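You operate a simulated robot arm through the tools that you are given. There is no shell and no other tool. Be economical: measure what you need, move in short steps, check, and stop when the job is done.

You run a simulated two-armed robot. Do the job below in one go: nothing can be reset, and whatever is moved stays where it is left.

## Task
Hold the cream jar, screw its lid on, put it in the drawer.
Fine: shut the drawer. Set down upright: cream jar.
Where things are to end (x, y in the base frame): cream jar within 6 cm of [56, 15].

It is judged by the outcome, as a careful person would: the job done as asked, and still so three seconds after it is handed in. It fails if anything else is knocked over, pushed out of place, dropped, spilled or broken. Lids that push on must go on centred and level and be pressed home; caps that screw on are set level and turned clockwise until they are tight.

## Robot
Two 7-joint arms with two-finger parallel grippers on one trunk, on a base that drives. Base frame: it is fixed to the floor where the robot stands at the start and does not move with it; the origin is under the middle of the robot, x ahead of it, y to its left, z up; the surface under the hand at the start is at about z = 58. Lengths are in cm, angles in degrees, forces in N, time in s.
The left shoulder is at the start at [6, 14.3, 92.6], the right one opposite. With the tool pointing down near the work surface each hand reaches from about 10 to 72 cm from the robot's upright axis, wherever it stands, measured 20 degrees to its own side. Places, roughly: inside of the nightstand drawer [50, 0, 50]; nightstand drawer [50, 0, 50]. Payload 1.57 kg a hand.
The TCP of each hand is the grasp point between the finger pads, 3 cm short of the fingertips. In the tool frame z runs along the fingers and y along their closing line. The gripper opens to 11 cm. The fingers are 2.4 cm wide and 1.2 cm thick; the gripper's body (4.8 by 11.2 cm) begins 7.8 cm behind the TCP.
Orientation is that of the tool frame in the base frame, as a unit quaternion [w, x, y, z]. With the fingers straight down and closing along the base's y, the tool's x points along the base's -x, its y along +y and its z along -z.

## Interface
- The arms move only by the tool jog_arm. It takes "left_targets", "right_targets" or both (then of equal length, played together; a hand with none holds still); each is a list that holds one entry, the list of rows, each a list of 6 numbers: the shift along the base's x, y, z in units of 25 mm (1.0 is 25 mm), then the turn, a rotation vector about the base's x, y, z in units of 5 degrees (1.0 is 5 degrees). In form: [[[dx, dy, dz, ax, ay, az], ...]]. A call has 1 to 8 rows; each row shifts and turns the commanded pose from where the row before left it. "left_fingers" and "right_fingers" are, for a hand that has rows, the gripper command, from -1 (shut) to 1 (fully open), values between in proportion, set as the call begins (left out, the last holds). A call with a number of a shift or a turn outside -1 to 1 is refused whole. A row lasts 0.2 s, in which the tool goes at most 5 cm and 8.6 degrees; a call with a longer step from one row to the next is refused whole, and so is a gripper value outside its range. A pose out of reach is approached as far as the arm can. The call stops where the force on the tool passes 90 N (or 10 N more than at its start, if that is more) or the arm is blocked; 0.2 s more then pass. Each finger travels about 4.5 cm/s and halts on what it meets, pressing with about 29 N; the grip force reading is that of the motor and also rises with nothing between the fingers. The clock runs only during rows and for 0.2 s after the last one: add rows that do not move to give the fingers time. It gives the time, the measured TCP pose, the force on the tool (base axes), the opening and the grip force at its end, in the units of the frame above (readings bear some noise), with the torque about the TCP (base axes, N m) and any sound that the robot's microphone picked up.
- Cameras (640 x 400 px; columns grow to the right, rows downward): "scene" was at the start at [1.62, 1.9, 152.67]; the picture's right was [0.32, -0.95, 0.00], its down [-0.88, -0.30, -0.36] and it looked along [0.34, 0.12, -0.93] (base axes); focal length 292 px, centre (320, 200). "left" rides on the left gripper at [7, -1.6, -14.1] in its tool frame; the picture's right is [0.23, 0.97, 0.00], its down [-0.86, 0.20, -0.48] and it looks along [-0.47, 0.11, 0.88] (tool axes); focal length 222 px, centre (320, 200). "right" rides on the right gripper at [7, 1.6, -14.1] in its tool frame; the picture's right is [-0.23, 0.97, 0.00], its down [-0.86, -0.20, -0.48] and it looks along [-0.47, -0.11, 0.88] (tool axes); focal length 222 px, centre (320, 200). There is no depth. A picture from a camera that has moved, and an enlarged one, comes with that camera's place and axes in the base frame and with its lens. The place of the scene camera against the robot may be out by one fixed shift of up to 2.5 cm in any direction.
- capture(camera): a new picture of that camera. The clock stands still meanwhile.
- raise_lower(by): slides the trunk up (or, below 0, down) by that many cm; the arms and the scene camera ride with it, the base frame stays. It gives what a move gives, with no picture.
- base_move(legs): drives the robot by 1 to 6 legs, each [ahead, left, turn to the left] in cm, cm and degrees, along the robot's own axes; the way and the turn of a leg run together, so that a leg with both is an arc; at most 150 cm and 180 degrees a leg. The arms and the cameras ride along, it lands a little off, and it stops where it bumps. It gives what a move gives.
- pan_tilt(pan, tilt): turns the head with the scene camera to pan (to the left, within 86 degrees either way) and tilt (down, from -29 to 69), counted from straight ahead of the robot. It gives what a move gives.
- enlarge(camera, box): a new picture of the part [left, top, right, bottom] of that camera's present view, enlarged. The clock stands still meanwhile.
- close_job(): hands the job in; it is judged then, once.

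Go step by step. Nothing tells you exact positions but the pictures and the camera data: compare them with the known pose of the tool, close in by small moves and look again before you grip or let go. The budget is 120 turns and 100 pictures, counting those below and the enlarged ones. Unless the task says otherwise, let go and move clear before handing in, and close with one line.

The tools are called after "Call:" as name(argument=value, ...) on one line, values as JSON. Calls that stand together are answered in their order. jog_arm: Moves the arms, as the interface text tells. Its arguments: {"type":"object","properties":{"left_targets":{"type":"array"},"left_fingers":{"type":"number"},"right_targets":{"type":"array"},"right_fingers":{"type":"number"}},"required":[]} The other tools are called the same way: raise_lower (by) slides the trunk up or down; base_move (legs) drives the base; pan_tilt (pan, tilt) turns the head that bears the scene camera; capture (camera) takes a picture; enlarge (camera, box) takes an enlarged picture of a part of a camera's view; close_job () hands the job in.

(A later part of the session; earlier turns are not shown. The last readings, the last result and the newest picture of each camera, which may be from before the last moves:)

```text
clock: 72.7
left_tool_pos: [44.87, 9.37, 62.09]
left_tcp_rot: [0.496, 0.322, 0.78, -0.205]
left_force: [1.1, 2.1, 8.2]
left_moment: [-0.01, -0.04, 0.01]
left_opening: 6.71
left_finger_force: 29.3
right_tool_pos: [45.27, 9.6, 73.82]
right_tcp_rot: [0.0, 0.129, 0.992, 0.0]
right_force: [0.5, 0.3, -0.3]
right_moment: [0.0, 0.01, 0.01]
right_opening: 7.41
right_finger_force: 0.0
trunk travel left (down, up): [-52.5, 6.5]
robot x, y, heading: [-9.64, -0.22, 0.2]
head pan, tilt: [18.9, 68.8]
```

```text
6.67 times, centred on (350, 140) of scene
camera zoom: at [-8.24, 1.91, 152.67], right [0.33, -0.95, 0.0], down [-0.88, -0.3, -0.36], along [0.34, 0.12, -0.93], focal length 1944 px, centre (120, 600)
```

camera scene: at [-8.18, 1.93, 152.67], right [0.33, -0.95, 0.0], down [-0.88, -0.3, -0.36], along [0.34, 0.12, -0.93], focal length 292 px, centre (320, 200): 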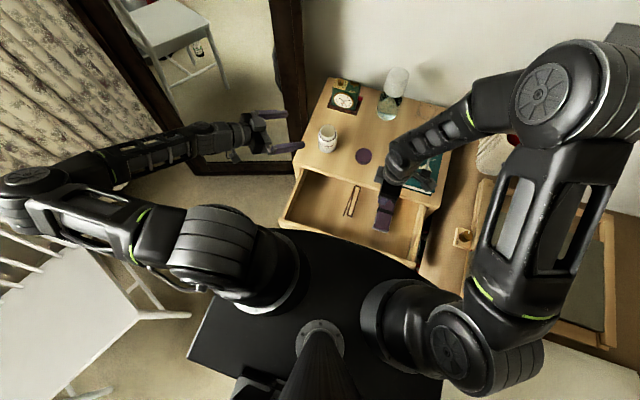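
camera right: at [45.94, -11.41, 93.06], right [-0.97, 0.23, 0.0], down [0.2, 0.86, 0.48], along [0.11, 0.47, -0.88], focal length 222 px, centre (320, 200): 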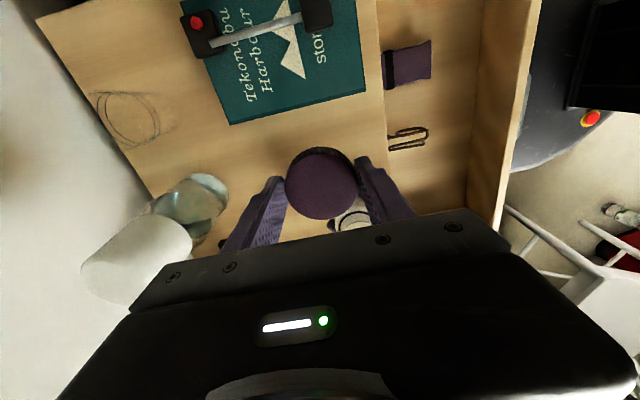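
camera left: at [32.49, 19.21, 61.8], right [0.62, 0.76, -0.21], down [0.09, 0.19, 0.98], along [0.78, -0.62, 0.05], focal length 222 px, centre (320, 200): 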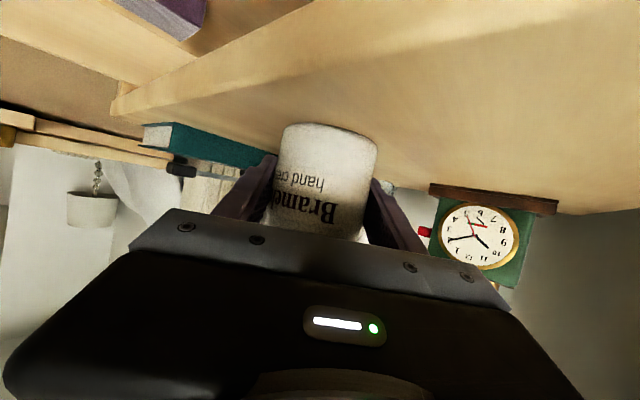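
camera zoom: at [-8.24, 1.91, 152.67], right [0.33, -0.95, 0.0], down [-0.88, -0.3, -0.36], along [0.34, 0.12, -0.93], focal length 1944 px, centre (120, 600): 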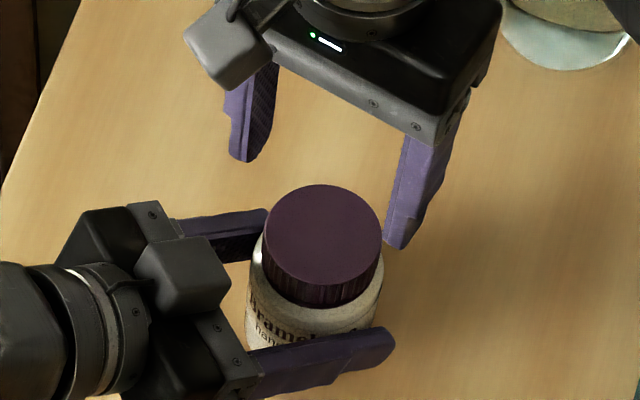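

The lid sits level and centred. I'll centre the right hand on it ([45.0, 9.25]), re-grip and test the torque.

Call:
jog_arm(right_targets=[[[-0.08, -0.15, 0, 0, 0, 0], [0, 0, -0.7, 0, 0, 0], [0, 0, -0.8, 0, 0, 0], [0, 0, -0.53, 0, 0, 0], [0, 0, 0, 0, 0, 0]]])

Call:
jog_arm(right_targets=[[[0, 0, 0, 0, 0, 0], [0, 0, 0, 0, 0, 0], [0, 0, 0, 0, 0, 0]]], right_fingers=-1)

Call:
jog_arm(right_targets=[[[0, 0, 0, 0, 0, -1], [0, 0, 0, 0, 0, -1], [0, 0, 0, 0, 0, 0]]])

```text
clock: 73.9
left_tool_pos: [44.78, 9.44, 62.1]
left_tcp_rot: [0.495, 0.323, 0.78, -0.205]
left_force: [-0.1, 1.7, 8.1]
left_moment: [-0.01, -0.01, -0.03]
left_opening: 6.66
left_finger_force: 29.1
right_tool_pos: [45.21, 9.29, 68.63]
right_tcp_rot: [0.001, 0.13, 0.992, -0.001]
right_force: [0.0, 0.0, 0.2]
right_moment: [-0.06, -0.03, 0.01]
right_opening: 7.43
right_finger_force: 0.1
trunk travel left (down, up): [-52.5, 6.5]
robot x, y, heading: [-9.72, -0.28, -0.1]
head pan, tilt: [18.9, 68.8]
```

```text
clock: 74.7
left_tool_pos: [44.69, 9.38, 62.04]
left_tcp_rot: [0.495, 0.322, 0.78, -0.206]
left_force: [-0.2, 1.8, 7.8]
left_moment: [-0.18, 0.02, -0.05]
left_opening: 6.7
left_finger_force: 28.7
right_tool_pos: [45.21, 9.19, 68.55]
right_tcp_rot: [0.0, 0.13, 0.992, -0.001]
right_force: [-1.3, -1.4, 0.1]
right_moment: [-0.04, 0.05, 0.02]
right_opening: 5.77
right_finger_force: 29.2
trunk travel left (down, up): [-52.5, 6.5]
robot x, y, heading: [-9.71, 0.11, 0.1]
head pan, tilt: [18.9, 68.8]
```

```text
clock: 75.5
left_tool_pos: [44.72, 9.35, 62.05]
left_tcp_rot: [0.495, 0.323, 0.78, -0.206]
left_force: [-1.2, 4.7, 8.0]
left_moment: [-0.2, -0.09, -0.71]
left_opening: 6.7
left_finger_force: 29.5
right_tool_pos: [45.05, 9.07, 68.69]
right_tcp_rot: [0.001, 0.216, 0.976, -0.001]
right_force: [1.2, -5.7, -0.7]
right_moment: [-0.21, 0.05, 0.63]
right_opening: 5.69
right_finger_force: 28.5
trunk travel left (down, up): [-52.5, 6.5]
robot x, y, heading: [-10.08, 0.29, 0.4]
head pan, tilt: [18.9, 68.8]
```

Call:
jog_arm(right_targets=[[[0, 0, 0, 0, 0, -1], [0, 0, 0, 0, 0, -1], [0, 0, 0, 0, 0, -1], [0, 0, 0, 0, 0, 0]]])

Call:
enlarge(camera="right", box=[220, 60, 420, 230])

```text
clock: 76.5
left_tool_pos: [44.8, 9.49, 62.16]
left_tcp_rot: [0.496, 0.322, 0.78, -0.206]
left_force: [9.5, -1.6, 2.5]
left_moment: [0.19, 0.48, -0.89]
left_opening: 6.73
left_finger_force: 29.2
right_tool_pos: [44.93, 9.38, 68.7]
right_tcp_rot: [-0.002, 0.341, 0.94, 0.0]
right_force: [-10.0, 3.6, -1.1]
right_moment: [0.1, 0.17, 0.9]
right_opening: 5.76
right_finger_force: 28.6
trunk travel left (down, up): [-52.5, 6.5]
robot x, y, heading: [-9.77, -0.0, 0.1]
head pan, tilt: [18.9, 68.8]
```

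```text
2.35 times, centred on (320, 145) of right
camera zoom: at [40.57, 15.07, 82.85], right [0.8, 0.6, 0.0], down [0.53, -0.7, 0.48], along [0.28, -0.38, -0.88], focal length 523 px, centre (320, 329)
```

zoom: 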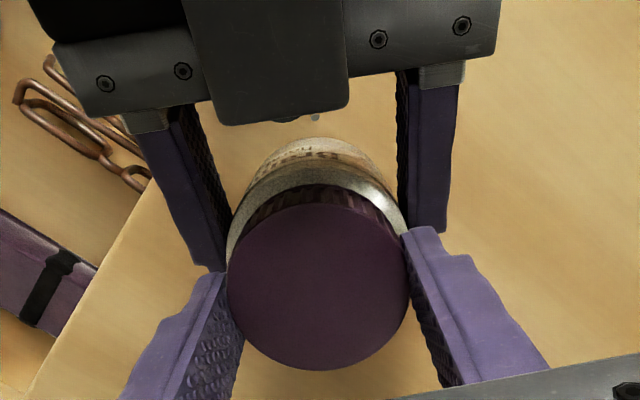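

The torque plateaus near 0.9 N·m, the lid is tight. Now the right hand keeps its hold, and the left hand lets go and withdraws.

Call:
jog_arm(left_targets=[[[0, 0, 0, 0, 0, 0], [0, 0, 0, 0, 0, 0], [0, 0, 0, 0, 0, 0], [0, 0, 0, 0, 0, 0]]], left_fingers=0.9)

Call:
enlarge(camera="scene", box=[300, 90, 400, 170])

```text
clock: 77.5
left_tool_pos: [44.77, 9.38, 62.16]
left_tcp_rot: [0.496, 0.322, 0.78, -0.205]
left_force: [-0.5, 0.1, 0.6]
left_moment: [-0.01, 0.0, -0.03]
left_opening: 10.45
left_finger_force: 0.1
right_tool_pos: [45.1, 9.14, 68.62]
right_tcp_rot: [-0.001, 0.341, 0.94, 0.0]
right_force: [0.0, -0.5, -3.7]
right_moment: [0.02, -0.01, 0.0]
right_opening: 5.69
right_finger_force: 29.1
trunk travel left (down, up): [-52.5, 6.5]
robot x, y, heading: [-9.86, 0.17, 0.2]
head pan, tilt: [18.9, 68.8]
```

```text
5.00 times, centred on (350, 130) of scene
camera zoom: at [-8.14, 1.9, 152.67], right [0.33, -0.95, 0.0], down [-0.88, -0.3, -0.36], along [0.34, 0.12, -0.93], focal length 1458 px, centre (170, 550)
```

zoom: 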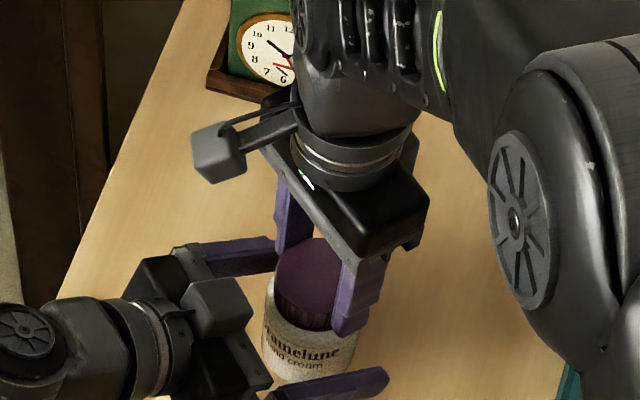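

Call:
jog_arm(left_targets=[[[-0.4, 0.4, 0, 0, 0, 0], [-0.65, 0.65, 0, 0, 0, 0], [-0.65, 0.65, 0, 0, 0, 0], [-0.65, 0.65, 0.1, 0, 0, 0], [-0.65, 0.65, 0.3, 0, 0, 0], [-0.5, 0.65, 0.8, 0, 0, 0], [0, 0.8, 0.8, 0, 0, 0], [0, 0.8, 0.8, 0, 0, 0]]])

Call:
capture(camera="scene")

Call:
capture(camera="left")

```text
clock: 79.3
left_tool_pos: [36.13, 22.47, 69.35]
left_tcp_rot: [0.496, 0.323, 0.78, -0.206]
left_force: [-0.3, 0.5, 0.5]
left_moment: [-0.04, 0.0, -0.03]
left_opening: 10.45
left_finger_force: 0.0
right_tool_pos: [45.02, 9.15, 68.79]
right_tcp_rot: [0.0, 0.342, 0.94, 0.0]
right_force: [0.4, 0.1, -2.3]
right_moment: [-0.03, 0.0, 0.02]
right_opening: 5.69
right_finger_force: 28.7
trunk travel left (down, up): [-52.5, 6.5]
robot x, y, heading: [-9.89, -0.06, 0.0]
head pan, tilt: [18.9, 68.8]
```

```text
43 pictures are left
camera scene: at [-8.16, 1.91, 152.66], right [0.33, -0.95, 0.0], down [-0.88, -0.3, -0.36], along [0.34, 0.12, -0.93], focal length 292 px, centre (320, 200)
```

scene: 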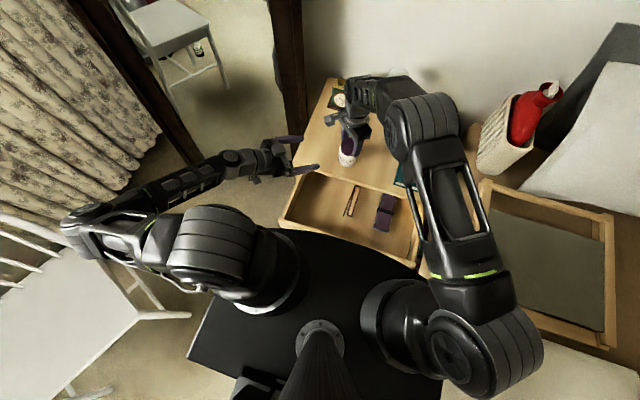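

```text
42 pictures are left
camera left: at [23.82, 32.32, 68.99], right [0.62, 0.76, -0.21], down [0.09, 0.19, 0.98], along [0.78, -0.62, 0.05], focal length 222 px, centre (320, 200)
```

left: 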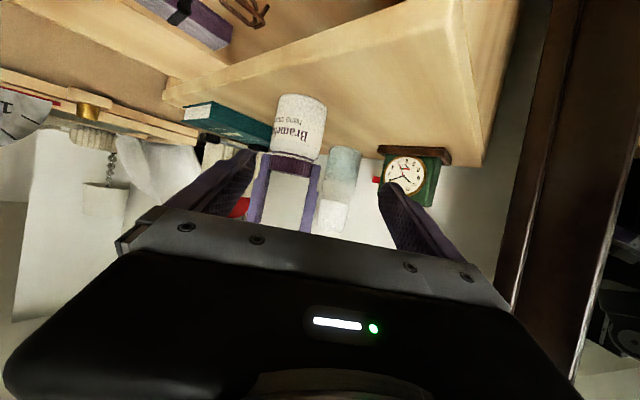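

The lid is fully seated and the jar hangs straight in the right hand. Left hand moves well away, then I'll study the drawer depth.

Call:
jog_arm(left_targets=[[[-0.3, 0.8, 0.6, 0, 0, 0], [-0.3, 0.8, 0.6, 0, 0, 0], [-0.3, 0.8, 0.6, 0, 0, 0], [-0.3, 0.8, 0.6, 0, 0, 0], [-0.3, 0.8, 0.6, 0, 0, 0], [-0.3, 0.8, 0.6, 0, 0, 0]]])

Call:
enlarge(camera="scene", box=[270, 150, 430, 280])

Call:
enlarge(camera="right", box=[200, 0, 500, 200])

```text
clock: 80.7
left_tool_pos: [31.58, 34.58, 78.2]
left_tcp_rot: [0.496, 0.322, 0.78, -0.206]
left_force: [0.3, -0.4, -0.9]
left_moment: [-0.03, 0.0, -0.03]
left_opening: 10.45
left_finger_force: 0.1
right_tool_pos: [45.09, 9.26, 68.72]
right_tcp_rot: [0.0, 0.341, 0.94, 0.0]
right_force: [0.7, 0.4, -2.0]
right_moment: [-0.01, 0.0, 0.03]
right_opening: 5.72
right_finger_force: 28.7
trunk travel left (down, up): [-52.5, 6.5]
robot x, y, heading: [-9.84, 0.0, 0.4]
head pan, tilt: [18.9, 68.8]
```

```text
3.08 times, centred on (350, 215) of scene
camera zoom: at [-8.17, 1.91, 152.66], right [0.33, -0.95, 0.0], down [-0.88, -0.3, -0.36], along [0.34, 0.12, -0.93], focal length 897 px, centre (228, 154)
```

zoom: 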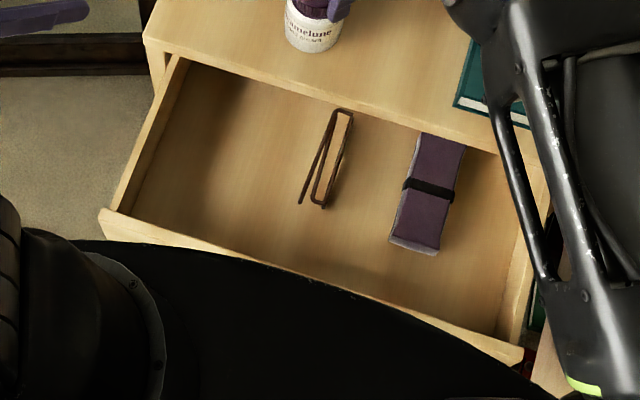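

```text
2.00 times, centred on (350, 100) of right
camera zoom: at [40.7, 14.94, 82.86], right [0.8, 0.6, 0.0], down [0.53, -0.7, 0.48], along [0.29, -0.38, -0.88], focal length 444 px, centre (260, 400)
```

zoom: 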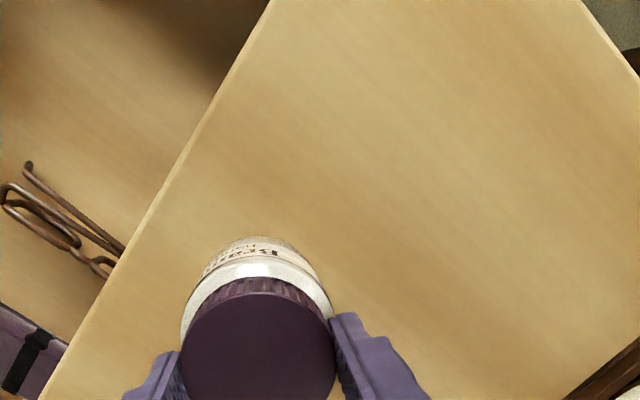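

The jar can go into the left part of the drawer, clear of the glasses. I'll lift it 6 cm, carry it over [32, 15] and turn the wrist back so the fingers lie along y.

Call:
jog_arm(right_targets=[[[0, 0, 0.4, 0, 0, 0], [0, 0, 0.8, 0, 0, 0], [0, 0, 0.8, 0, 0, 0], [0, 0, 0.4, 0, 0, 0], [0, 0, 0, 0, 0, 0]]])

Call:
jog_arm(right_targets=[[[-0.4, 0.2, 0, 0, 0, 1], [-0.65, 0.3, 0, 0, 0, 1], [-0.75, 0.3, 0, 0, 0, 1], [-0.8, 0.3, 0, 0, 0, 1], [-0.8, 0.3, 0, 0, 0, 1], [-0.75, 0.35, 0, 0, 0, 1], [-0.65, 0.35, 0, 0, 0, 1], [-0.4, 0.2, 0, 0, 0, 1]]])

Call:
capture(camera="left")

Call:
capture(camera="right")

Call:
capture(camera="scene")

```text
clock: 81.9
left_tool_pos: [31.74, 34.57, 78.2]
left_tcp_rot: [0.495, 0.323, 0.779, -0.207]
left_force: [1.1, 0.6, -0.5]
left_moment: [-0.02, -0.01, -0.02]
left_opening: 10.45
left_finger_force: 0.1
right_tool_pos: [45.13, 9.25, 74.74]
right_tcp_rot: [-0.001, 0.341, 0.94, 0.0]
right_force: [-0.9, 0.3, -2.7]
right_moment: [-0.02, -0.03, 0.01]
right_opening: 5.71
right_finger_force: 29.2
trunk travel left (down, up): [-52.5, 6.5]
robot x, y, heading: [-9.74, -0.35, 0.2]
head pan, tilt: [18.9, 68.8]
```

```text
clock: 83.7
left_tool_pos: [31.63, 34.64, 78.18]
left_tcp_rot: [0.497, 0.322, 0.779, -0.206]
left_force: [0.5, -0.1, 0.4]
left_moment: [0.02, 0.02, 0.0]
left_opening: 10.47
left_finger_force: 0.0
right_tool_pos: [32.07, 15.14, 74.75]
right_tcp_rot: [0.0, -0.001, 1.0, 0.0]
right_force: [-0.2, 0.5, -3.6]
right_moment: [0.01, -0.01, -0.03]
right_opening: 5.72
right_finger_force: 28.9
trunk travel left (down, up): [-52.5, 6.5]
robot x, y, heading: [-9.87, 0.09, 0.1]
head pan, tilt: [18.9, 68.8]
```

```text
39 pictures are left
camera left: at [19.34, 44.45, 77.93], right [0.62, 0.76, -0.21], down [0.09, 0.19, 0.98], along [0.78, -0.62, 0.05], focal length 222 px, centre (320, 200)
```

left: 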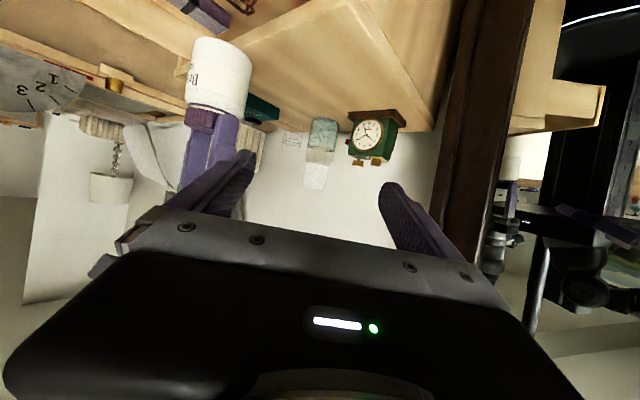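

```text
38 pictures are left
camera right: at [25.03, 16.69, 88.84], right [0.22, 0.97, 0.0], down [0.86, -0.2, 0.48], along [0.47, -0.11, -0.88], focal length 222 px, centre (320, 200)
```

right: 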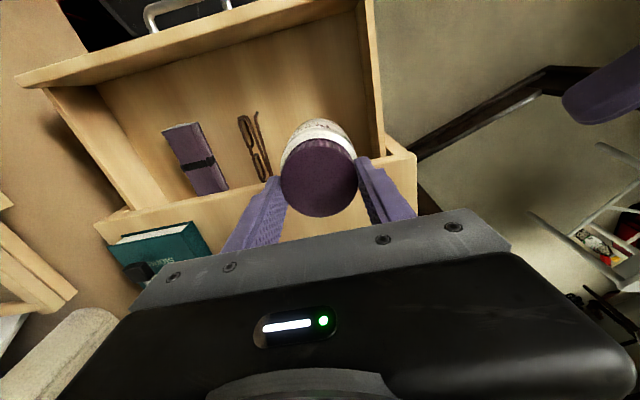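

```text
37 pictures are left
camera scene: at [-8.17, 1.92, 152.67], right [0.33, -0.95, 0.0], down [-0.88, -0.3, -0.36], along [0.34, 0.12, -0.93], focal length 292 px, centre (320, 200)
```

scene: 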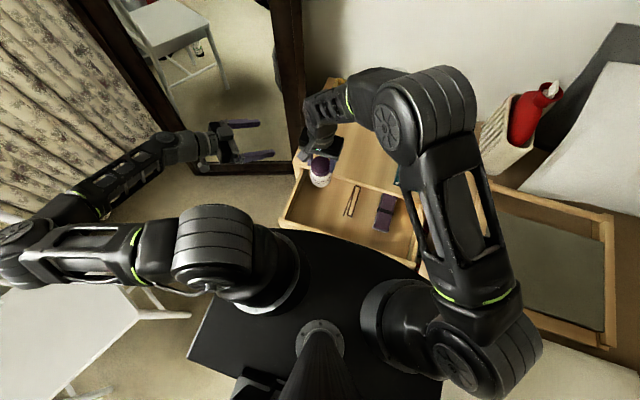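

Over the drawer. I'll shift 1 cm away from the side wall and descend, then feel for the floor in small steps.

Call:
jog_arm(right_targets=[[[0, -0.4, -0.3, 0, 0, 0], [0, 0, -0.8, 0, 0, 0], [0, 0, -0.9, 0, 0, 0], [0, 0, -0.9, 0, 0, 0], [0, 0, -0.9, 0, 0, 0], [0, 0, -0.9, 0, 0, 0], [0, 0, -0.7, 0, 0, 0], [0, 0, -0.3, 0, 0, 0]]])

Call:
capture(camera="right")

Call:
jog_arm(right_targets=[[[0, 0, -0.15, 0, 0, 0], [0, 0, -0.15, 0, 0, 0], [0, 0, -0.15, 0, 0, 0], [0, 0, 0, 0, 0, 0]]])

```text
clock: 85.5
left_tool_pos: [31.7, 34.67, 78.23]
left_tcp_rot: [0.495, 0.322, 0.78, -0.205]
left_force: [-0.4, -0.5, 0.5]
left_moment: [0.02, -0.03, 0.02]
left_opening: 10.46
left_finger_force: 0.2
right_tool_pos: [32.18, 14.14, 60.3]
right_tcp_rot: [0.0, 0.0, 1.0, 0.001]
right_force: [-0.1, -0.3, -2.7]
right_moment: [0.04, -0.01, 0.02]
right_opening: 5.7
right_finger_force: 29.0
trunk travel left (down, up): [-52.5, 6.5]
robot x, y, heading: [-9.66, 0.44, -0.1]
head pan, tilt: [18.9, 68.8]
```

```text
36 pictures are left
camera right: at [25.16, 15.74, 74.44], right [0.23, 0.97, 0.0], down [0.86, -0.2, 0.48], along [0.47, -0.11, -0.88], focal length 222 px, centre (320, 200)
```

right: 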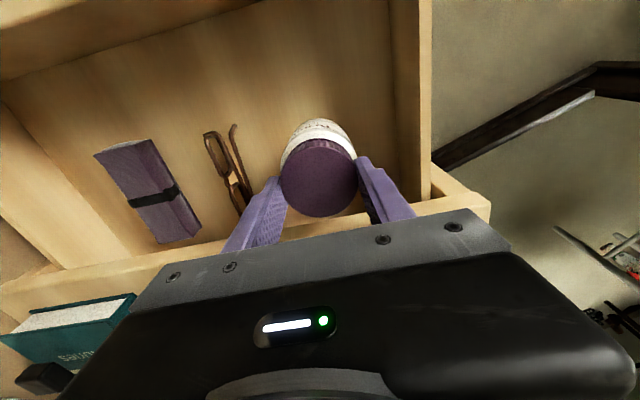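

```text
clock: 86.5
left_tool_pos: [31.66, 34.69, 78.28]
left_tcp_rot: [0.496, 0.322, 0.78, -0.205]
left_force: [-1.3, -0.4, 0.6]
left_moment: [0.02, -0.01, 0.0]
left_opening: 10.45
left_finger_force: 0.1
right_tool_pos: [32.17, 14.07, 59.4]
right_tcp_rot: [0.0, -0.001, 1.0, 0.001]
right_force: [-1.5, 0.3, -3.2]
right_moment: [0.0, 0.0, 0.03]
right_opening: 5.69
right_finger_force: 28.4
trunk travel left (down, up): [-52.5, 6.5]
robot x, y, heading: [-9.44, -0.16, 0.3]
head pan, tilt: [18.9, 68.8]
```

Call:
jog_arm(right_targets=[[[0, 0, -0.15, 0, 0, 0], [0, 0, -0.15, 0, 0, 0], [0, 0, -0.15, 0, 0, 0], [0, 0, 0, 0, 0, 0]]])

Call:
jog_arm(right_targets=[[[0, 0, -0.15, 0, 0, 0], [0, 0, -0.15, 0, 0, 0], [0, 0, 0, 0, 0, 0]]])

```text
clock: 87.5
left_tool_pos: [31.63, 34.58, 78.14]
left_tcp_rot: [0.496, 0.322, 0.78, -0.206]
left_force: [-0.3, 0.6, 0.3]
left_moment: [0.03, -0.04, -0.01]
left_opening: 10.45
left_finger_force: 0.1
right_tool_pos: [32.09, 13.98, 58.33]
right_tcp_rot: [0.0, 0.0, 1.0, -0.001]
right_force: [-0.1, 0.0, -3.1]
right_moment: [-0.01, -0.04, -0.01]
right_opening: 5.71
right_finger_force: 29.0
trunk travel left (down, up): [-52.5, 6.5]
robot x, y, heading: [-9.43, 0.15, 0.1]
head pan, tilt: [18.9, 68.8]
```

```text
clock: 88.3
left_tool_pos: [31.61, 34.68, 78.25]
left_tcp_rot: [0.496, 0.322, 0.78, -0.206]
left_force: [-0.2, 0.4, -0.7]
left_moment: [0.0, -0.01, 0.0]
left_opening: 10.44
left_finger_force: 0.1
right_tool_pos: [31.99, 13.96, 57.32]
right_tcp_rot: [0.0, -0.001, 1.0, 0.0]
right_force: [-0.2, 1.0, -3.7]
right_moment: [-0.04, -0.02, -0.02]
right_opening: 5.67
right_finger_force: 29.2
trunk travel left (down, up): [-52.5, 6.5]
robot x, y, heading: [-9.72, 0.06, 0.1]
head pan, tilt: [18.9, 68.8]
```

Call:
jog_arm(right_targets=[[[0, 0, -0.12, 0, 0, 0], [0, 0, -0.12, 0, 0, 0], [0, 0, -0.12, 0, 0, 0], [0, 0, 0, 0, 0, 0]]])

Call:
jog_arm(right_targets=[[[0, 0, -0.12, 0, 0, 0], [0, 0, -0.12, 0, 0, 0], [0, 0, 0, 0, 0, 0]]])

```text
clock: 89.3
left_tool_pos: [31.66, 34.72, 78.21]
left_tcp_rot: [0.496, 0.323, 0.78, -0.206]
left_force: [0.9, -0.2, -0.2]
left_moment: [-0.01, 0.0, 0.02]
left_opening: 10.45
left_finger_force: 0.2
right_tool_pos: [32.24, 13.87, 56.73]
right_tcp_rot: [-0.001, -0.002, 1.0, 0.0]
right_force: [0.1, 0.3, -3.0]
right_moment: [-0.07, -0.01, 0.01]
right_opening: 5.69
right_finger_force: 29.1
trunk travel left (down, up): [-52.5, 6.5]
robot x, y, heading: [-9.81, -0.05, 0.2]
head pan, tilt: [18.9, 68.8]
```

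```text
clock: 90.1
left_tool_pos: [31.59, 34.58, 78.37]
left_tcp_rot: [0.496, 0.323, 0.779, -0.206]
left_force: [0.4, 0.2, -0.2]
left_moment: [0.0, 0.03, -0.02]
left_opening: 10.46
left_finger_force: 0.0
right_tool_pos: [32.02, 13.87, 56.12]
right_tcp_rot: [0.002, -0.001, 1.0, 0.0]
right_force: [-1.2, -2.0, 16.0]
right_moment: [-0.18, 0.37, 0.02]
right_opening: 5.68
right_finger_force: 28.8
trunk travel left (down, up): [-52.5, 6.5]
robot x, y, heading: [-9.71, -0.23, 0.1]
head pan, tilt: [18.9, 68.8]
```

The jar touches the drawer floor. I ease off, open slightly and look before rising.

Call:
jog_arm(right_targets=[[[0, 0, 0.07, 0, 0, 0], [0, 0, 0, 0, 0, 0]]])

Call:
jog_arm(right_targets=[[[0, 0, 0, 0, 0, 0], [0, 0, 0, 0, 0, 0], [0, 0, 0, 0, 0, 0]]], right_fingers=0.3)

Call:
capture(camera="right")

```text
clock: 90.7
left_tool_pos: [31.64, 34.62, 78.14]
left_tcp_rot: [0.495, 0.323, 0.78, -0.205]
left_force: [0.2, -0.5, -0.2]
left_moment: [-0.02, 0.01, 0.01]
left_opening: 10.44
left_finger_force: 0.0
right_tool_pos: [32.11, 13.97, 56.21]
right_tcp_rot: [0.001, 0.0, 1.0, 0.0]
right_force: [0.8, -0.2, 12.7]
right_moment: [-0.06, -0.01, 0.03]
right_opening: 5.68
right_finger_force: 29.2
trunk travel left (down, up): [-52.5, 6.5]
robot x, y, heading: [-10.04, -0.25, 0.4]
head pan, tilt: [18.9, 68.8]
```

```text
clock: 91.5
left_tool_pos: [31.65, 34.61, 78.26]
left_tcp_rot: [0.496, 0.322, 0.78, -0.205]
left_force: [0.3, -0.1, 0.1]
left_moment: [0.01, 0.01, -0.01]
left_opening: 10.47
left_finger_force: 0.1
right_tool_pos: [32.14, 13.82, 56.18]
right_tcp_rot: [0.0, -0.001, 1.0, 0.0]
right_force: [0.1, -0.4, -0.2]
right_moment: [0.02, -0.02, 0.06]
right_opening: 7.15
right_finger_force: 0.0
trunk travel left (down, up): [-52.5, 6.5]
robot x, y, heading: [-9.58, 0.12, -0.1]
head pan, tilt: [18.9, 68.8]
```

```text
35 pictures are left
camera right: at [25.05, 15.5, 70.18], right [0.23, 0.97, 0.0], down [0.86, -0.2, 0.48], along [0.47, -0.11, -0.88], focal length 222 px, centre (320, 200)
```

right: 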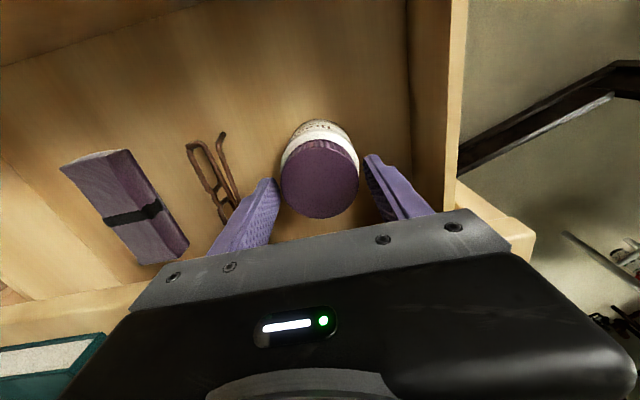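

Released and standing upright. The right hand rises straight up, then moves to the robot's side for a clear look.

Call:
jog_arm(right_targets=[[[0, 0, 0.3, 0, 0, 0], [0, 0, 0.7, 0, 0, 0], [0, 0, 0.9, 0, 0, 0], [0, 0, 0.9, 0, 0, 0], [0, 0, 0.9, 0, 0, 0], [0, 0, 0.9, 0, 0, 0], [0, 0, 0.9, 0, 0, 0], [0, 0, 0.9, 0, 0, 0]]])

Call:
jog_arm(right_targets=[[[-0.2, -1, 0, 0, 0, 0], [-0.2, -1, 0, 0, 0, 0], [-0.2, -1, 0, 0, 0, 0], [-0.2, -1, 0, 0, 0, 0], [-0.2, -1, 0, 0, 0, 0], [-0.2, -1, 0, 0, 0, 0], [0, 0, 0, 0, 0, 0]]])

Call:
capture(camera="scene")

Call:
capture(camera="right")

```text
clock: 93.3
left_tool_pos: [31.66, 34.65, 78.13]
left_tcp_rot: [0.496, 0.323, 0.779, -0.206]
left_force: [0.1, 0.4, 0.6]
left_moment: [0.01, 0.0, 0.01]
left_opening: 10.48
left_finger_force: 0.0
right_tool_pos: [31.99, 13.89, 72.23]
right_tcp_rot: [-0.001, -0.001, 1.0, -0.001]
right_force: [-0.3, 0.5, 0.0]
right_moment: [0.02, -0.02, -0.03]
right_opening: 7.15
right_finger_force: 0.0
trunk travel left (down, up): [-52.5, 6.5]
robot x, y, heading: [-10.0, 0.01, 0.1]
head pan, tilt: [18.9, 68.8]
```

```text
clock: 94.9
left_tool_pos: [31.58, 34.61, 78.18]
left_tcp_rot: [0.495, 0.323, 0.78, -0.206]
left_force: [1.1, -0.2, 0.2]
left_moment: [0.0, -0.04, 0.04]
left_opening: 10.47
left_finger_force: 0.1
right_tool_pos: [29.18, -0.94, 72.23]
right_tcp_rot: [-0.001, 0.0, 1.0, 0.0]
right_force: [0.8, 0.4, 0.2]
right_moment: [-0.01, 0.0, 0.02]
right_opening: 7.14
right_finger_force: 0.1
trunk travel left (down, up): [-52.5, 6.5]
robot x, y, heading: [-9.37, -0.13, 0.3]
head pan, tilt: [18.9, 68.8]
```

```text
34 pictures are left
camera scene: at [-8.18, 1.91, 152.67], right [0.33, -0.95, 0.0], down [-0.88, -0.3, -0.36], along [0.34, 0.12, -0.93], focal length 292 px, centre (320, 200)
```

scene: 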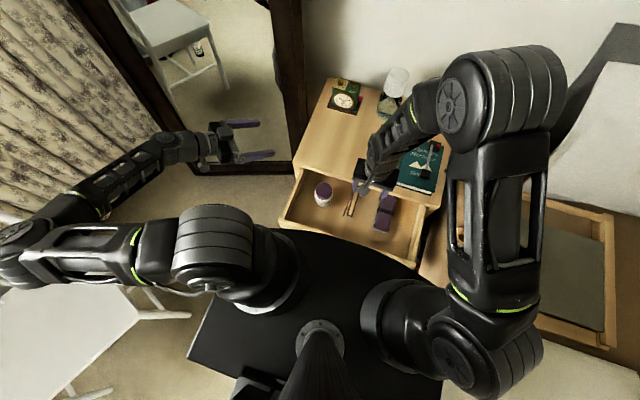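

```text
33 pictures are left
camera right: at [22.17, 0.69, 86.34], right [0.23, 0.97, 0.0], down [0.86, -0.2, 0.48], along [0.47, -0.11, -0.88], focal length 222 px, centre (320, 200)
```

right: 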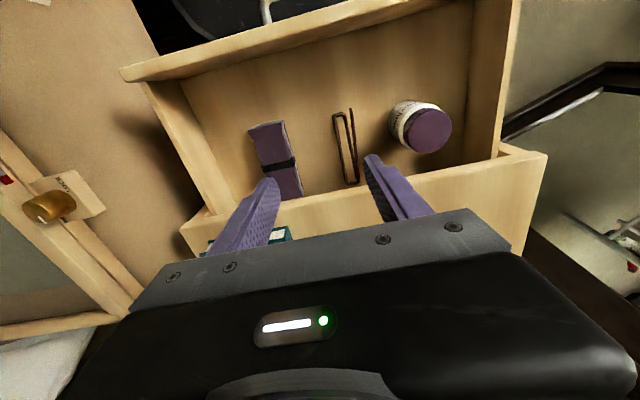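

The jar stands upright in the drawer. Before shutting, I'll lower the left camera to the level of the tabletop underside to check that the jar clears it.

Call:
jog_arm(left_targets=[[[0, 0, -1, 0, 0, 0], [0, 0, -1, 0, 0, 0], [0, 0, -1, 0, 0, 0], [0, 0, -1, 0, 0, 0], [0, 0, -1, 0, 0, 0], [0, 0, -1, 0, 0, 0], [0, 0, -1, 0, 0, 0], [0, 0, -1, 0, 0, 0]]])

Call:
capture(camera="left")

```text
clock: 96.7
left_tool_pos: [31.66, 34.64, 58.05]
left_tcp_rot: [0.495, 0.322, 0.78, -0.206]
left_force: [-0.5, -0.7, 0.7]
left_moment: [-0.02, 0.0, -0.03]
left_opening: 10.48
left_finger_force: 0.1
right_tool_pos: [29.2, -0.92, 72.28]
right_tcp_rot: [-0.001, -0.001, 1.0, 0.001]
right_force: [0.2, -0.1, -0.1]
right_moment: [-0.04, 0.0, -0.01]
right_opening: 7.15
right_finger_force: 0.2
trunk travel left (down, up): [-52.5, 6.5]
robot x, y, heading: [-10.02, -0.07, 0.1]
head pan, tilt: [18.9, 68.8]
```

```text
32 pictures are left
camera left: at [19.33, 44.51, 57.79], right [0.62, 0.76, -0.21], down [0.09, 0.19, 0.98], along [0.78, -0.62, 0.05], focal length 222 px, centre (320, 200)
```

left: 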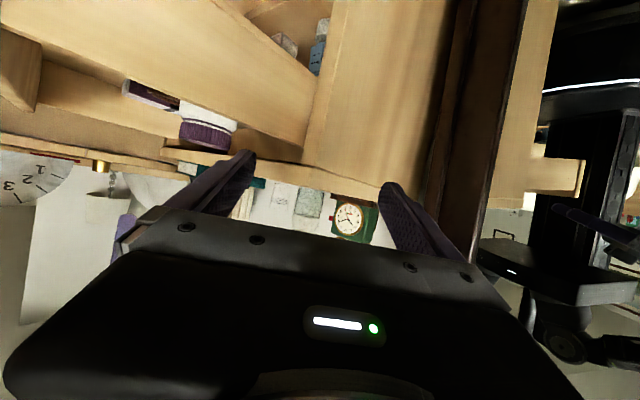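

Call:
enlarge(camera="left", box=[100, 60, 340, 210])

```text
2.67 times, centred on (220, 135) of left
camera zoom: at [19.33, 44.51, 57.79], right [0.62, 0.76, -0.21], down [0.09, 0.19, 0.98], along [0.78, -0.62, 0.05], focal length 592 px, centre (587, 373)
```

zoom: 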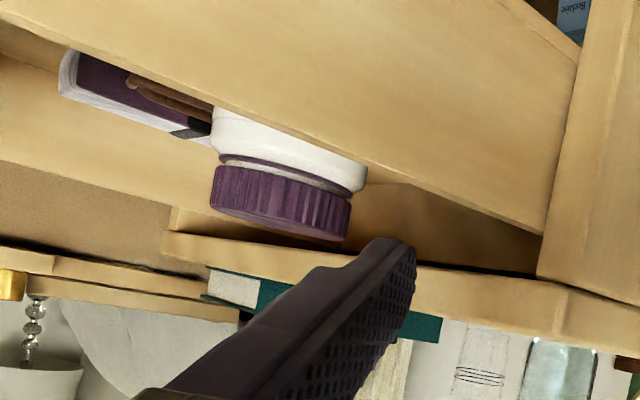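

The lid top (≈55.3) lies a few millimetres below the tabletop underside (≈55.8), so it clears. The left camera stays to watch; the right hand returns above the handle.

Call:
jog_arm(right_targets=[[[-0.37, 0.04, 0, 0, 0, 1], [-0.37, 0.04, 0, 0, 0, 1], [-0.37, 0.04, 0, 0, 0, 1], [-0.37, 0.04, 0, 0, 0, 1], [-0.37, 0.04, 0, 0, 0, 1], [-0.37, 0.04, 0, 0, 0, 1], [-0.37, 0.04, 0, 0, 0, 1], [-0.37, 0.04, 0, 0, 0, 1]]], right_fingers=-0.55)

Call:
jog_arm(right_targets=[[[-0.37, 0.04, -0.1, 0, 0, 1], [-0.37, 0.04, -0.1, 0, 0, 1], [-0.37, 0.04, -0.1, 0, 0, 1], [-0.37, 0.04, -0.1, 0, 0, 1], [-0.37, 0.04, -0.1, 0, 0, 1], [-0.37, 0.04, -0.1, 0, 0, 1], [-0.37, 0.04, -0.1, 0, 0, 1], [-0.37, 0.04, -0.1, 0, 0, 1]]])

Call:
jog_arm(right_targets=[[[-0.4, 0.02, -0.2, 0, 0, 1], [-0.4, 0.02, -0.2, 0, 0, 1], [0, 0, 0, 0, 0, 0]]])

Call:
capture(camera="right")

```text
clock: 98.5
left_tool_pos: [31.57, 34.75, 58.18]
left_tcp_rot: [0.495, 0.322, 0.78, -0.205]
left_force: [0.0, -0.5, 0.6]
left_moment: [0.0, 0.03, 0.0]
left_opening: 10.48
left_finger_force: 0.0
right_tool_pos: [21.62, -0.28, 72.06]
right_tcp_rot: [0.001, -0.343, 0.939, 0.0]
right_force: [-0.9, 0.6, 0.3]
right_moment: [-0.03, 0.01, 0.0]
right_opening: 2.5
right_finger_force: 0.0
trunk travel left (down, up): [-52.5, 6.5]
robot x, y, heading: [-9.8, 0.29, 0.1]
head pan, tilt: [18.9, 68.8]
```

```text
clock: 100.3
left_tool_pos: [31.51, 34.63, 58.06]
left_tcp_rot: [0.496, 0.323, 0.779, -0.207]
left_force: [-0.1, 0.7, 0.3]
left_moment: [0.0, -0.02, -0.02]
left_opening: 10.45
left_finger_force: 0.1
right_tool_pos: [14.38, 0.48, 70.29]
right_tcp_rot: [-0.001, -0.644, 0.765, 0.0]
right_force: [0.3, 0.6, -0.5]
right_moment: [0.0, 0.03, 0.01]
right_opening: 2.48
right_finger_force: 0.0
trunk travel left (down, up): [-52.5, 6.5]
robot x, y, heading: [-10.02, 0.02, 0.1]
head pan, tilt: [18.9, 68.8]
```

```text
clock: 101.1
left_tool_pos: [31.61, 34.66, 58.12]
left_tcp_rot: [0.496, 0.323, 0.78, -0.206]
left_force: [-0.5, -0.3, -0.8]
left_moment: [0.03, 0.02, 0.03]
left_opening: 10.46
left_finger_force: 0.1
right_tool_pos: [12.36, 0.57, 69.14]
right_tcp_rot: [0.001, 0.709, -0.706, 0.0]
right_force: [0.9, -0.1, 0.1]
right_moment: [0.0, -0.02, 0.0]
right_opening: 2.49
right_finger_force: 0.0
trunk travel left (down, up): [-52.5, 6.5]
robot x, y, heading: [-9.77, 0.5, 0.2]
head pan, tilt: [18.9, 68.8]
```

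```text
30 pictures are left
camera right: at [10.72, -6.49, 83.26], right [-0.97, 0.22, 0.0], down [0.2, 0.86, 0.48], along [0.11, 0.47, -0.88], focal length 222 px, centre (320, 200)
```

right: 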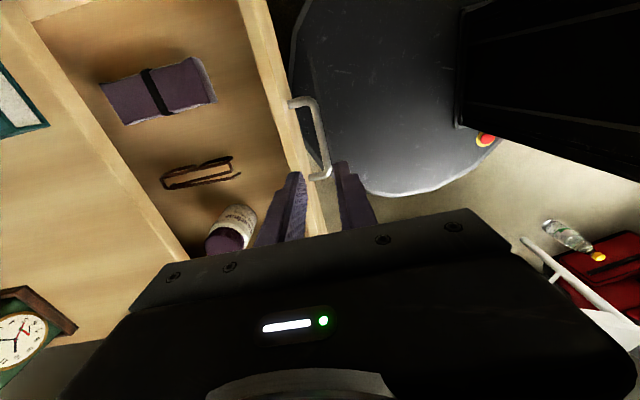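

Bar at x≈12.3; I'll descend onto it as before and grip.

Call:
jog_arm(right_targets=[[[-0.05, 0, -0.9, 0, 0, 0], [0, 0, -0.9, 0, 0, 0], [0, 0, -0.9, 0, 0, 0], [0, 0, -0.9, 0, 0, 0], [0, 0, -0.9, 0, 0, 0], [0, 0, -0.9, 0, 0, 0], [0, 0, -0.9, 0, 0, 0], [0, 0, -0.55, 0, 0, 0]]])

Call:
jog_arm(right_targets=[[[0, 0, 0, 0, 0, 0], [0, 0, 0, 0, 0, 0], [0, 0, 0, 0, 0, 0]]], right_fingers=-1)

```text
clock: 102.9
left_tool_pos: [31.62, 34.64, 58.31]
left_tcp_rot: [0.496, 0.322, 0.78, -0.205]
left_force: [0.9, -1.1, -0.5]
left_moment: [0.01, -0.01, -0.02]
left_opening: 10.45
left_finger_force: 0.0
right_tool_pos: [12.2, 0.75, 51.93]
right_tcp_rot: [0.0, 0.708, -0.707, 0.0]
right_force: [1.1, -1.2, 0.1]
right_moment: [0.0, 0.01, -0.02]
right_opening: 2.47
right_finger_force: 0.1
trunk travel left (down, up): [-52.5, 6.5]
robot x, y, heading: [-9.67, 0.15, 0.2]
head pan, tilt: [18.9, 68.8]
```

```text
clock: 103.7
left_tool_pos: [31.71, 34.6, 58.14]
left_tcp_rot: [0.495, 0.322, 0.78, -0.206]
left_force: [-0.6, 0.5, 0.4]
left_moment: [0.01, 0.03, 0.03]
left_opening: 10.44
left_finger_force: 0.1
right_tool_pos: [12.02, 0.76, 52.05]
right_tcp_rot: [0.0, 0.708, -0.706, -0.001]
right_force: [0.3, -0.6, -6.5]
right_moment: [0.03, -0.01, 0.68]
right_opening: 1.21
right_finger_force: 29.8
trunk travel left (down, up): [-52.5, 6.5]
robot x, y, heading: [-9.55, -0.14, -0.2]
head pan, tilt: [18.9, 68.8]
```

Gripped. I'll push slowly 4 cm, so that the jar's lid just passes under the table edge, and look.

Call:
jog_arm(right_targets=[[[0.1, 0, 0, 0, 0, 0], [0.2, 0, 0, 0, 0, 0], [0.25, 0, 0, 0, 0, 0], [0.25, 0, 0, 0, 0, 0], [0.25, 0, 0, 0, 0, 0], [0.25, 0, 0, 0, 0, 0], [0.2, 0, 0, 0, 0, 0], [0.1, 0, 0, 0, 0, 0]]])

Call:
enlarge(camera="left", box=[100, 60, 340, 210])

```text
clock: 105.5
left_tool_pos: [31.77, 34.73, 58.01]
left_tcp_rot: [0.496, 0.322, 0.78, -0.207]
left_force: [0.2, 0.7, 0.1]
left_moment: [0.02, 0.0, -0.02]
left_opening: 10.46
left_finger_force: 0.0
right_tool_pos: [16.19, 0.72, 51.97]
right_tcp_rot: [0.0, 0.708, -0.706, 0.0]
right_force: [-1.2, 11.7, -29.4]
right_moment: [0.2, 0.03, 0.68]
right_opening: 1.19
right_finger_force: 29.6
trunk travel left (down, up): [-52.5, 6.5]
robot x, y, heading: [-9.47, -0.29, 0.3]
head pan, tilt: [18.9, 68.8]
```

```text
2.67 times, centred on (220, 135) of left
camera zoom: at [19.36, 44.55, 57.76], right [0.62, 0.76, -0.21], down [0.09, 0.19, 0.98], along [0.78, -0.62, 0.05], focal length 592 px, centre (587, 373)
```

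zoom: 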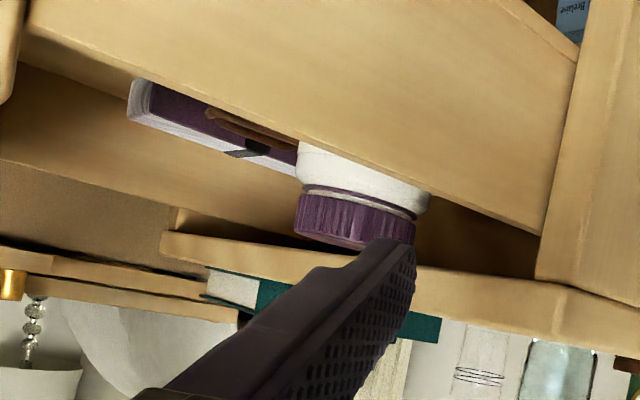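

The lid slides under the tabletop edge without resistance. Continue pushing.

Call:
jog_arm(right_targets=[[[0.1, 0, -0.06, 0, 0, 0], [0.2, 0, 0, 0, 0, 0], [0.25, 0, 0, 0, 0, 0], [0.25, 0, 0, 0, 0, 0], [0.25, 0, 0, 0, 0, 0], [0.25, 0, 0, 0, 0, 0], [0.25, 0, 0, 0, 0, 0], [0.15, 0, 0, 0, 0, 0]]])

Call:
enlarge(camera="left", box=[100, 60, 340, 210])

Call:
enlarge(camera="scene", box=[270, 150, 430, 280])

```text
clock: 107.3
left_tool_pos: [31.56, 34.67, 58.06]
left_tcp_rot: [0.496, 0.322, 0.779, -0.206]
left_force: [-0.2, -0.2, -0.1]
left_moment: [-0.02, 0.03, 0.01]
left_opening: 10.43
left_finger_force: 0.0
right_tool_pos: [20.33, 0.65, 51.72]
right_tcp_rot: [0.0, 0.708, -0.706, 0.001]
right_force: [-1.2, 11.0, 20.8]
right_moment: [-0.13, 0.01, 0.67]
right_opening: 1.19
right_finger_force: 29.5
trunk travel left (down, up): [-52.5, 6.5]
robot x, y, heading: [-9.78, 0.38, 0.2]
head pan, tilt: [18.9, 68.8]
```

```text
2.67 times, centred on (220, 135) of left
camera zoom: at [19.29, 44.54, 57.82], right [0.62, 0.76, -0.21], down [0.09, 0.19, 0.98], along [0.78, -0.62, 0.05], focal length 592 px, centre (587, 373)
```

zoom: 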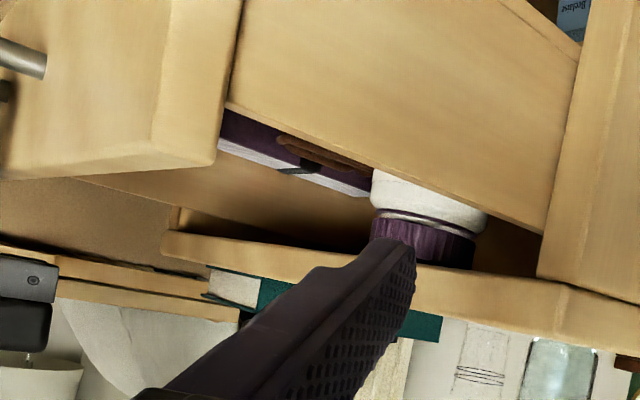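

```text
3.08 times, centred on (350, 215) of scene
camera zoom: at [-8.29, 1.97, 152.66], right [0.33, -0.95, 0.0], down [-0.88, -0.3, -0.36], along [0.34, 0.12, -0.93], focal length 897 px, centre (228, 154)
```

zoom: 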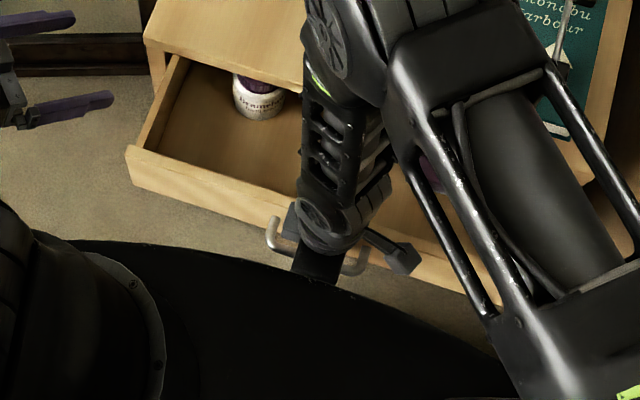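

Still upright and moving with the drawer. Continue most of the way.

Call:
jog_arm(right_targets=[[[0.15, 0, 0.03, 0, 0, 0], [0.3, 0, 0, 0, 0, 0], [0.4, 0, 0, 0, 0, 0], [0.4, 0, 0, 0, 0, 0], [0.4, 0, 0, 0, 0, 0], [0.4, 0, 0, 0, 0, 0], [0.3, 0, 0, 0, 0, 0], [0.15, 0, 0, 0, 0, 0]]])

Call:
enlarge(camera="left", box=[100, 60, 340, 210])

Call:
jog_arm(right_targets=[[[0.15, 0, 0, 0, 0, 0], [0.3, 0, 0, 0, 0, 0], [0.4, 0, 0, 0, 0, 0], [0.4, 0, 0, 0, 0, 0], [0.4, 0, 0, 0, 0, 0], [0.3, 0, 0, 0, 0, 0], [0.2, 0, 0, 0, 0, 0], [0.1, 0, 0, 0, 0, 0]]])

```text
clock: 109.1
left_tool_pos: [31.71, 34.68, 58.01]
left_tcp_rot: [0.495, 0.322, 0.78, -0.206]
left_force: [0.5, -0.2, -0.4]
left_moment: [0.02, 0.01, -0.01]
left_opening: 10.46
left_finger_force: 0.0
right_tool_pos: [26.63, 0.62, 51.86]
right_tcp_rot: [0.001, 0.708, -0.706, -0.001]
right_force: [-0.7, 16.7, -26.4]
right_moment: [0.3, 0.0, 0.72]
right_opening: 1.19
right_finger_force: 28.7
trunk travel left (down, up): [-52.5, 6.5]
robot x, y, heading: [-9.79, 0.26, -0.0]
head pan, tilt: [18.9, 68.8]
```

```text
2.67 times, centred on (220, 135) of left
camera zoom: at [19.38, 44.55, 57.74], right [0.62, 0.76, -0.21], down [0.09, 0.19, 0.98], along [0.78, -0.62, 0.05], focal length 592 px, centre (587, 373)
```

zoom: 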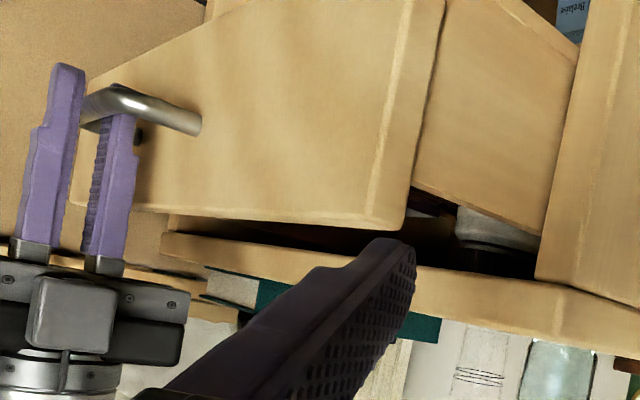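

```text
clock: 110.9
left_tool_pos: [31.63, 34.72, 58.18]
left_tcp_rot: [0.496, 0.322, 0.78, -0.205]
left_force: [0.8, 0.8, 0.0]
left_moment: [-0.03, 0.03, -0.03]
left_opening: 10.42
left_finger_force: 0.0
right_tool_pos: [32.31, 0.47, 52.06]
right_tcp_rot: [0.0, 0.708, -0.706, 0.001]
right_force: [-1.2, -0.3, 10.4]
right_moment: [-0.4, 0.0, 0.67]
right_opening: 1.18
right_finger_force: 28.8
trunk travel left (down, up): [-52.5, 6.5]
robot x, y, heading: [-9.72, 0.08, 0.2]
head pan, tilt: [18.9, 68.8]
```

Nearly closed (about 1.8 cm left). I'll finish gently.

Call:
jog_arm(right_targets=[[[0.15, 0, 0, 0, 0, 0], [0.15, 0, 0, 0, 0, 0], [0.15, 0, 0, 0, 0, 0], [0.15, 0, 0, 0, 0, 0], [0.1, 0, 0, 0, 0, 0], [0.1, 0, 0, 0, 0, 0], [0, 0, 0, 0, 0, 0]]])

Call:
capture(camera="left")

```text
clock: 112.5
left_tool_pos: [31.53, 34.58, 58.2]
left_tcp_rot: [0.496, 0.322, 0.78, -0.205]
left_force: [-0.2, -0.4, -0.2]
left_moment: [-0.06, 0.01, 0.02]
left_opening: 10.46
left_finger_force: 0.0
right_tool_pos: [34.37, 0.57, 52.01]
right_tcp_rot: [-0.001, 0.707, -0.707, 0.001]
right_force: [-0.2, -15.2, 28.2]
right_moment: [-0.22, -0.03, 0.7]
right_opening: 1.2
right_finger_force: 29.0
trunk travel left (down, up): [-52.5, 6.5]
robot x, y, heading: [-9.9, 0.09, 0.1]
head pan, tilt: [18.9, 68.8]
```

```text
25 pictures are left
camera left: at [19.28, 44.46, 57.91], right [0.62, 0.76, -0.21], down [0.09, 0.19, 0.98], along [0.78, -0.62, 0.05], focal length 222 px, centre (320, 200)
```

left: 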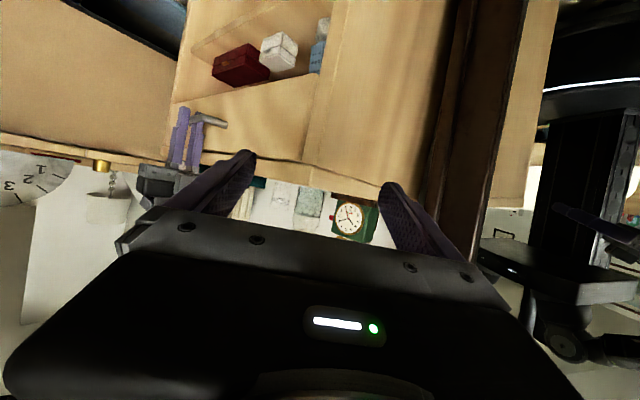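

Call:
jog_arm(right_targets=[[[0.08, 0, -0.03, 0, 0, 0], [0.06, 0, 0, 0, 0, 0], [0, 0, 0, 0, 0, 0]]])

Call:
enlarge(camera="left", box=[140, 60, 360, 210])

```text
clock: 113.3
left_tool_pos: [31.52, 34.75, 58.22]
left_tcp_rot: [0.496, 0.323, 0.779, -0.206]
left_force: [0.2, -0.3, -0.5]
left_moment: [-0.01, 0.0, 0.0]
left_opening: 10.46
left_finger_force: 0.0
right_tool_pos: [34.5, 0.64, 51.92]
right_tcp_rot: [0.0, 0.708, -0.706, -0.002]
right_force: [-12.3, -8.0, 26.8]
right_moment: [0.02, 0.17, 0.65]
right_opening: 1.19
right_finger_force: 29.4
trunk travel left (down, up): [-52.5, 6.5]
robot x, y, heading: [-9.9, 0.34, 0.4]
head pan, tilt: [18.9, 68.8]
```

```text
2.67 times, centred on (250, 135) of left
camera zoom: at [19.22, 44.5, 57.9], right [0.62, 0.76, -0.21], down [0.09, 0.19, 0.98], along [0.78, -0.62, 0.05], focal length 592 px, centre (507, 373)
```

zoom: 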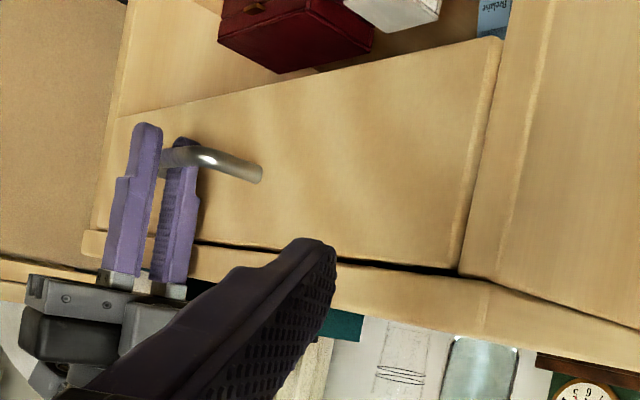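

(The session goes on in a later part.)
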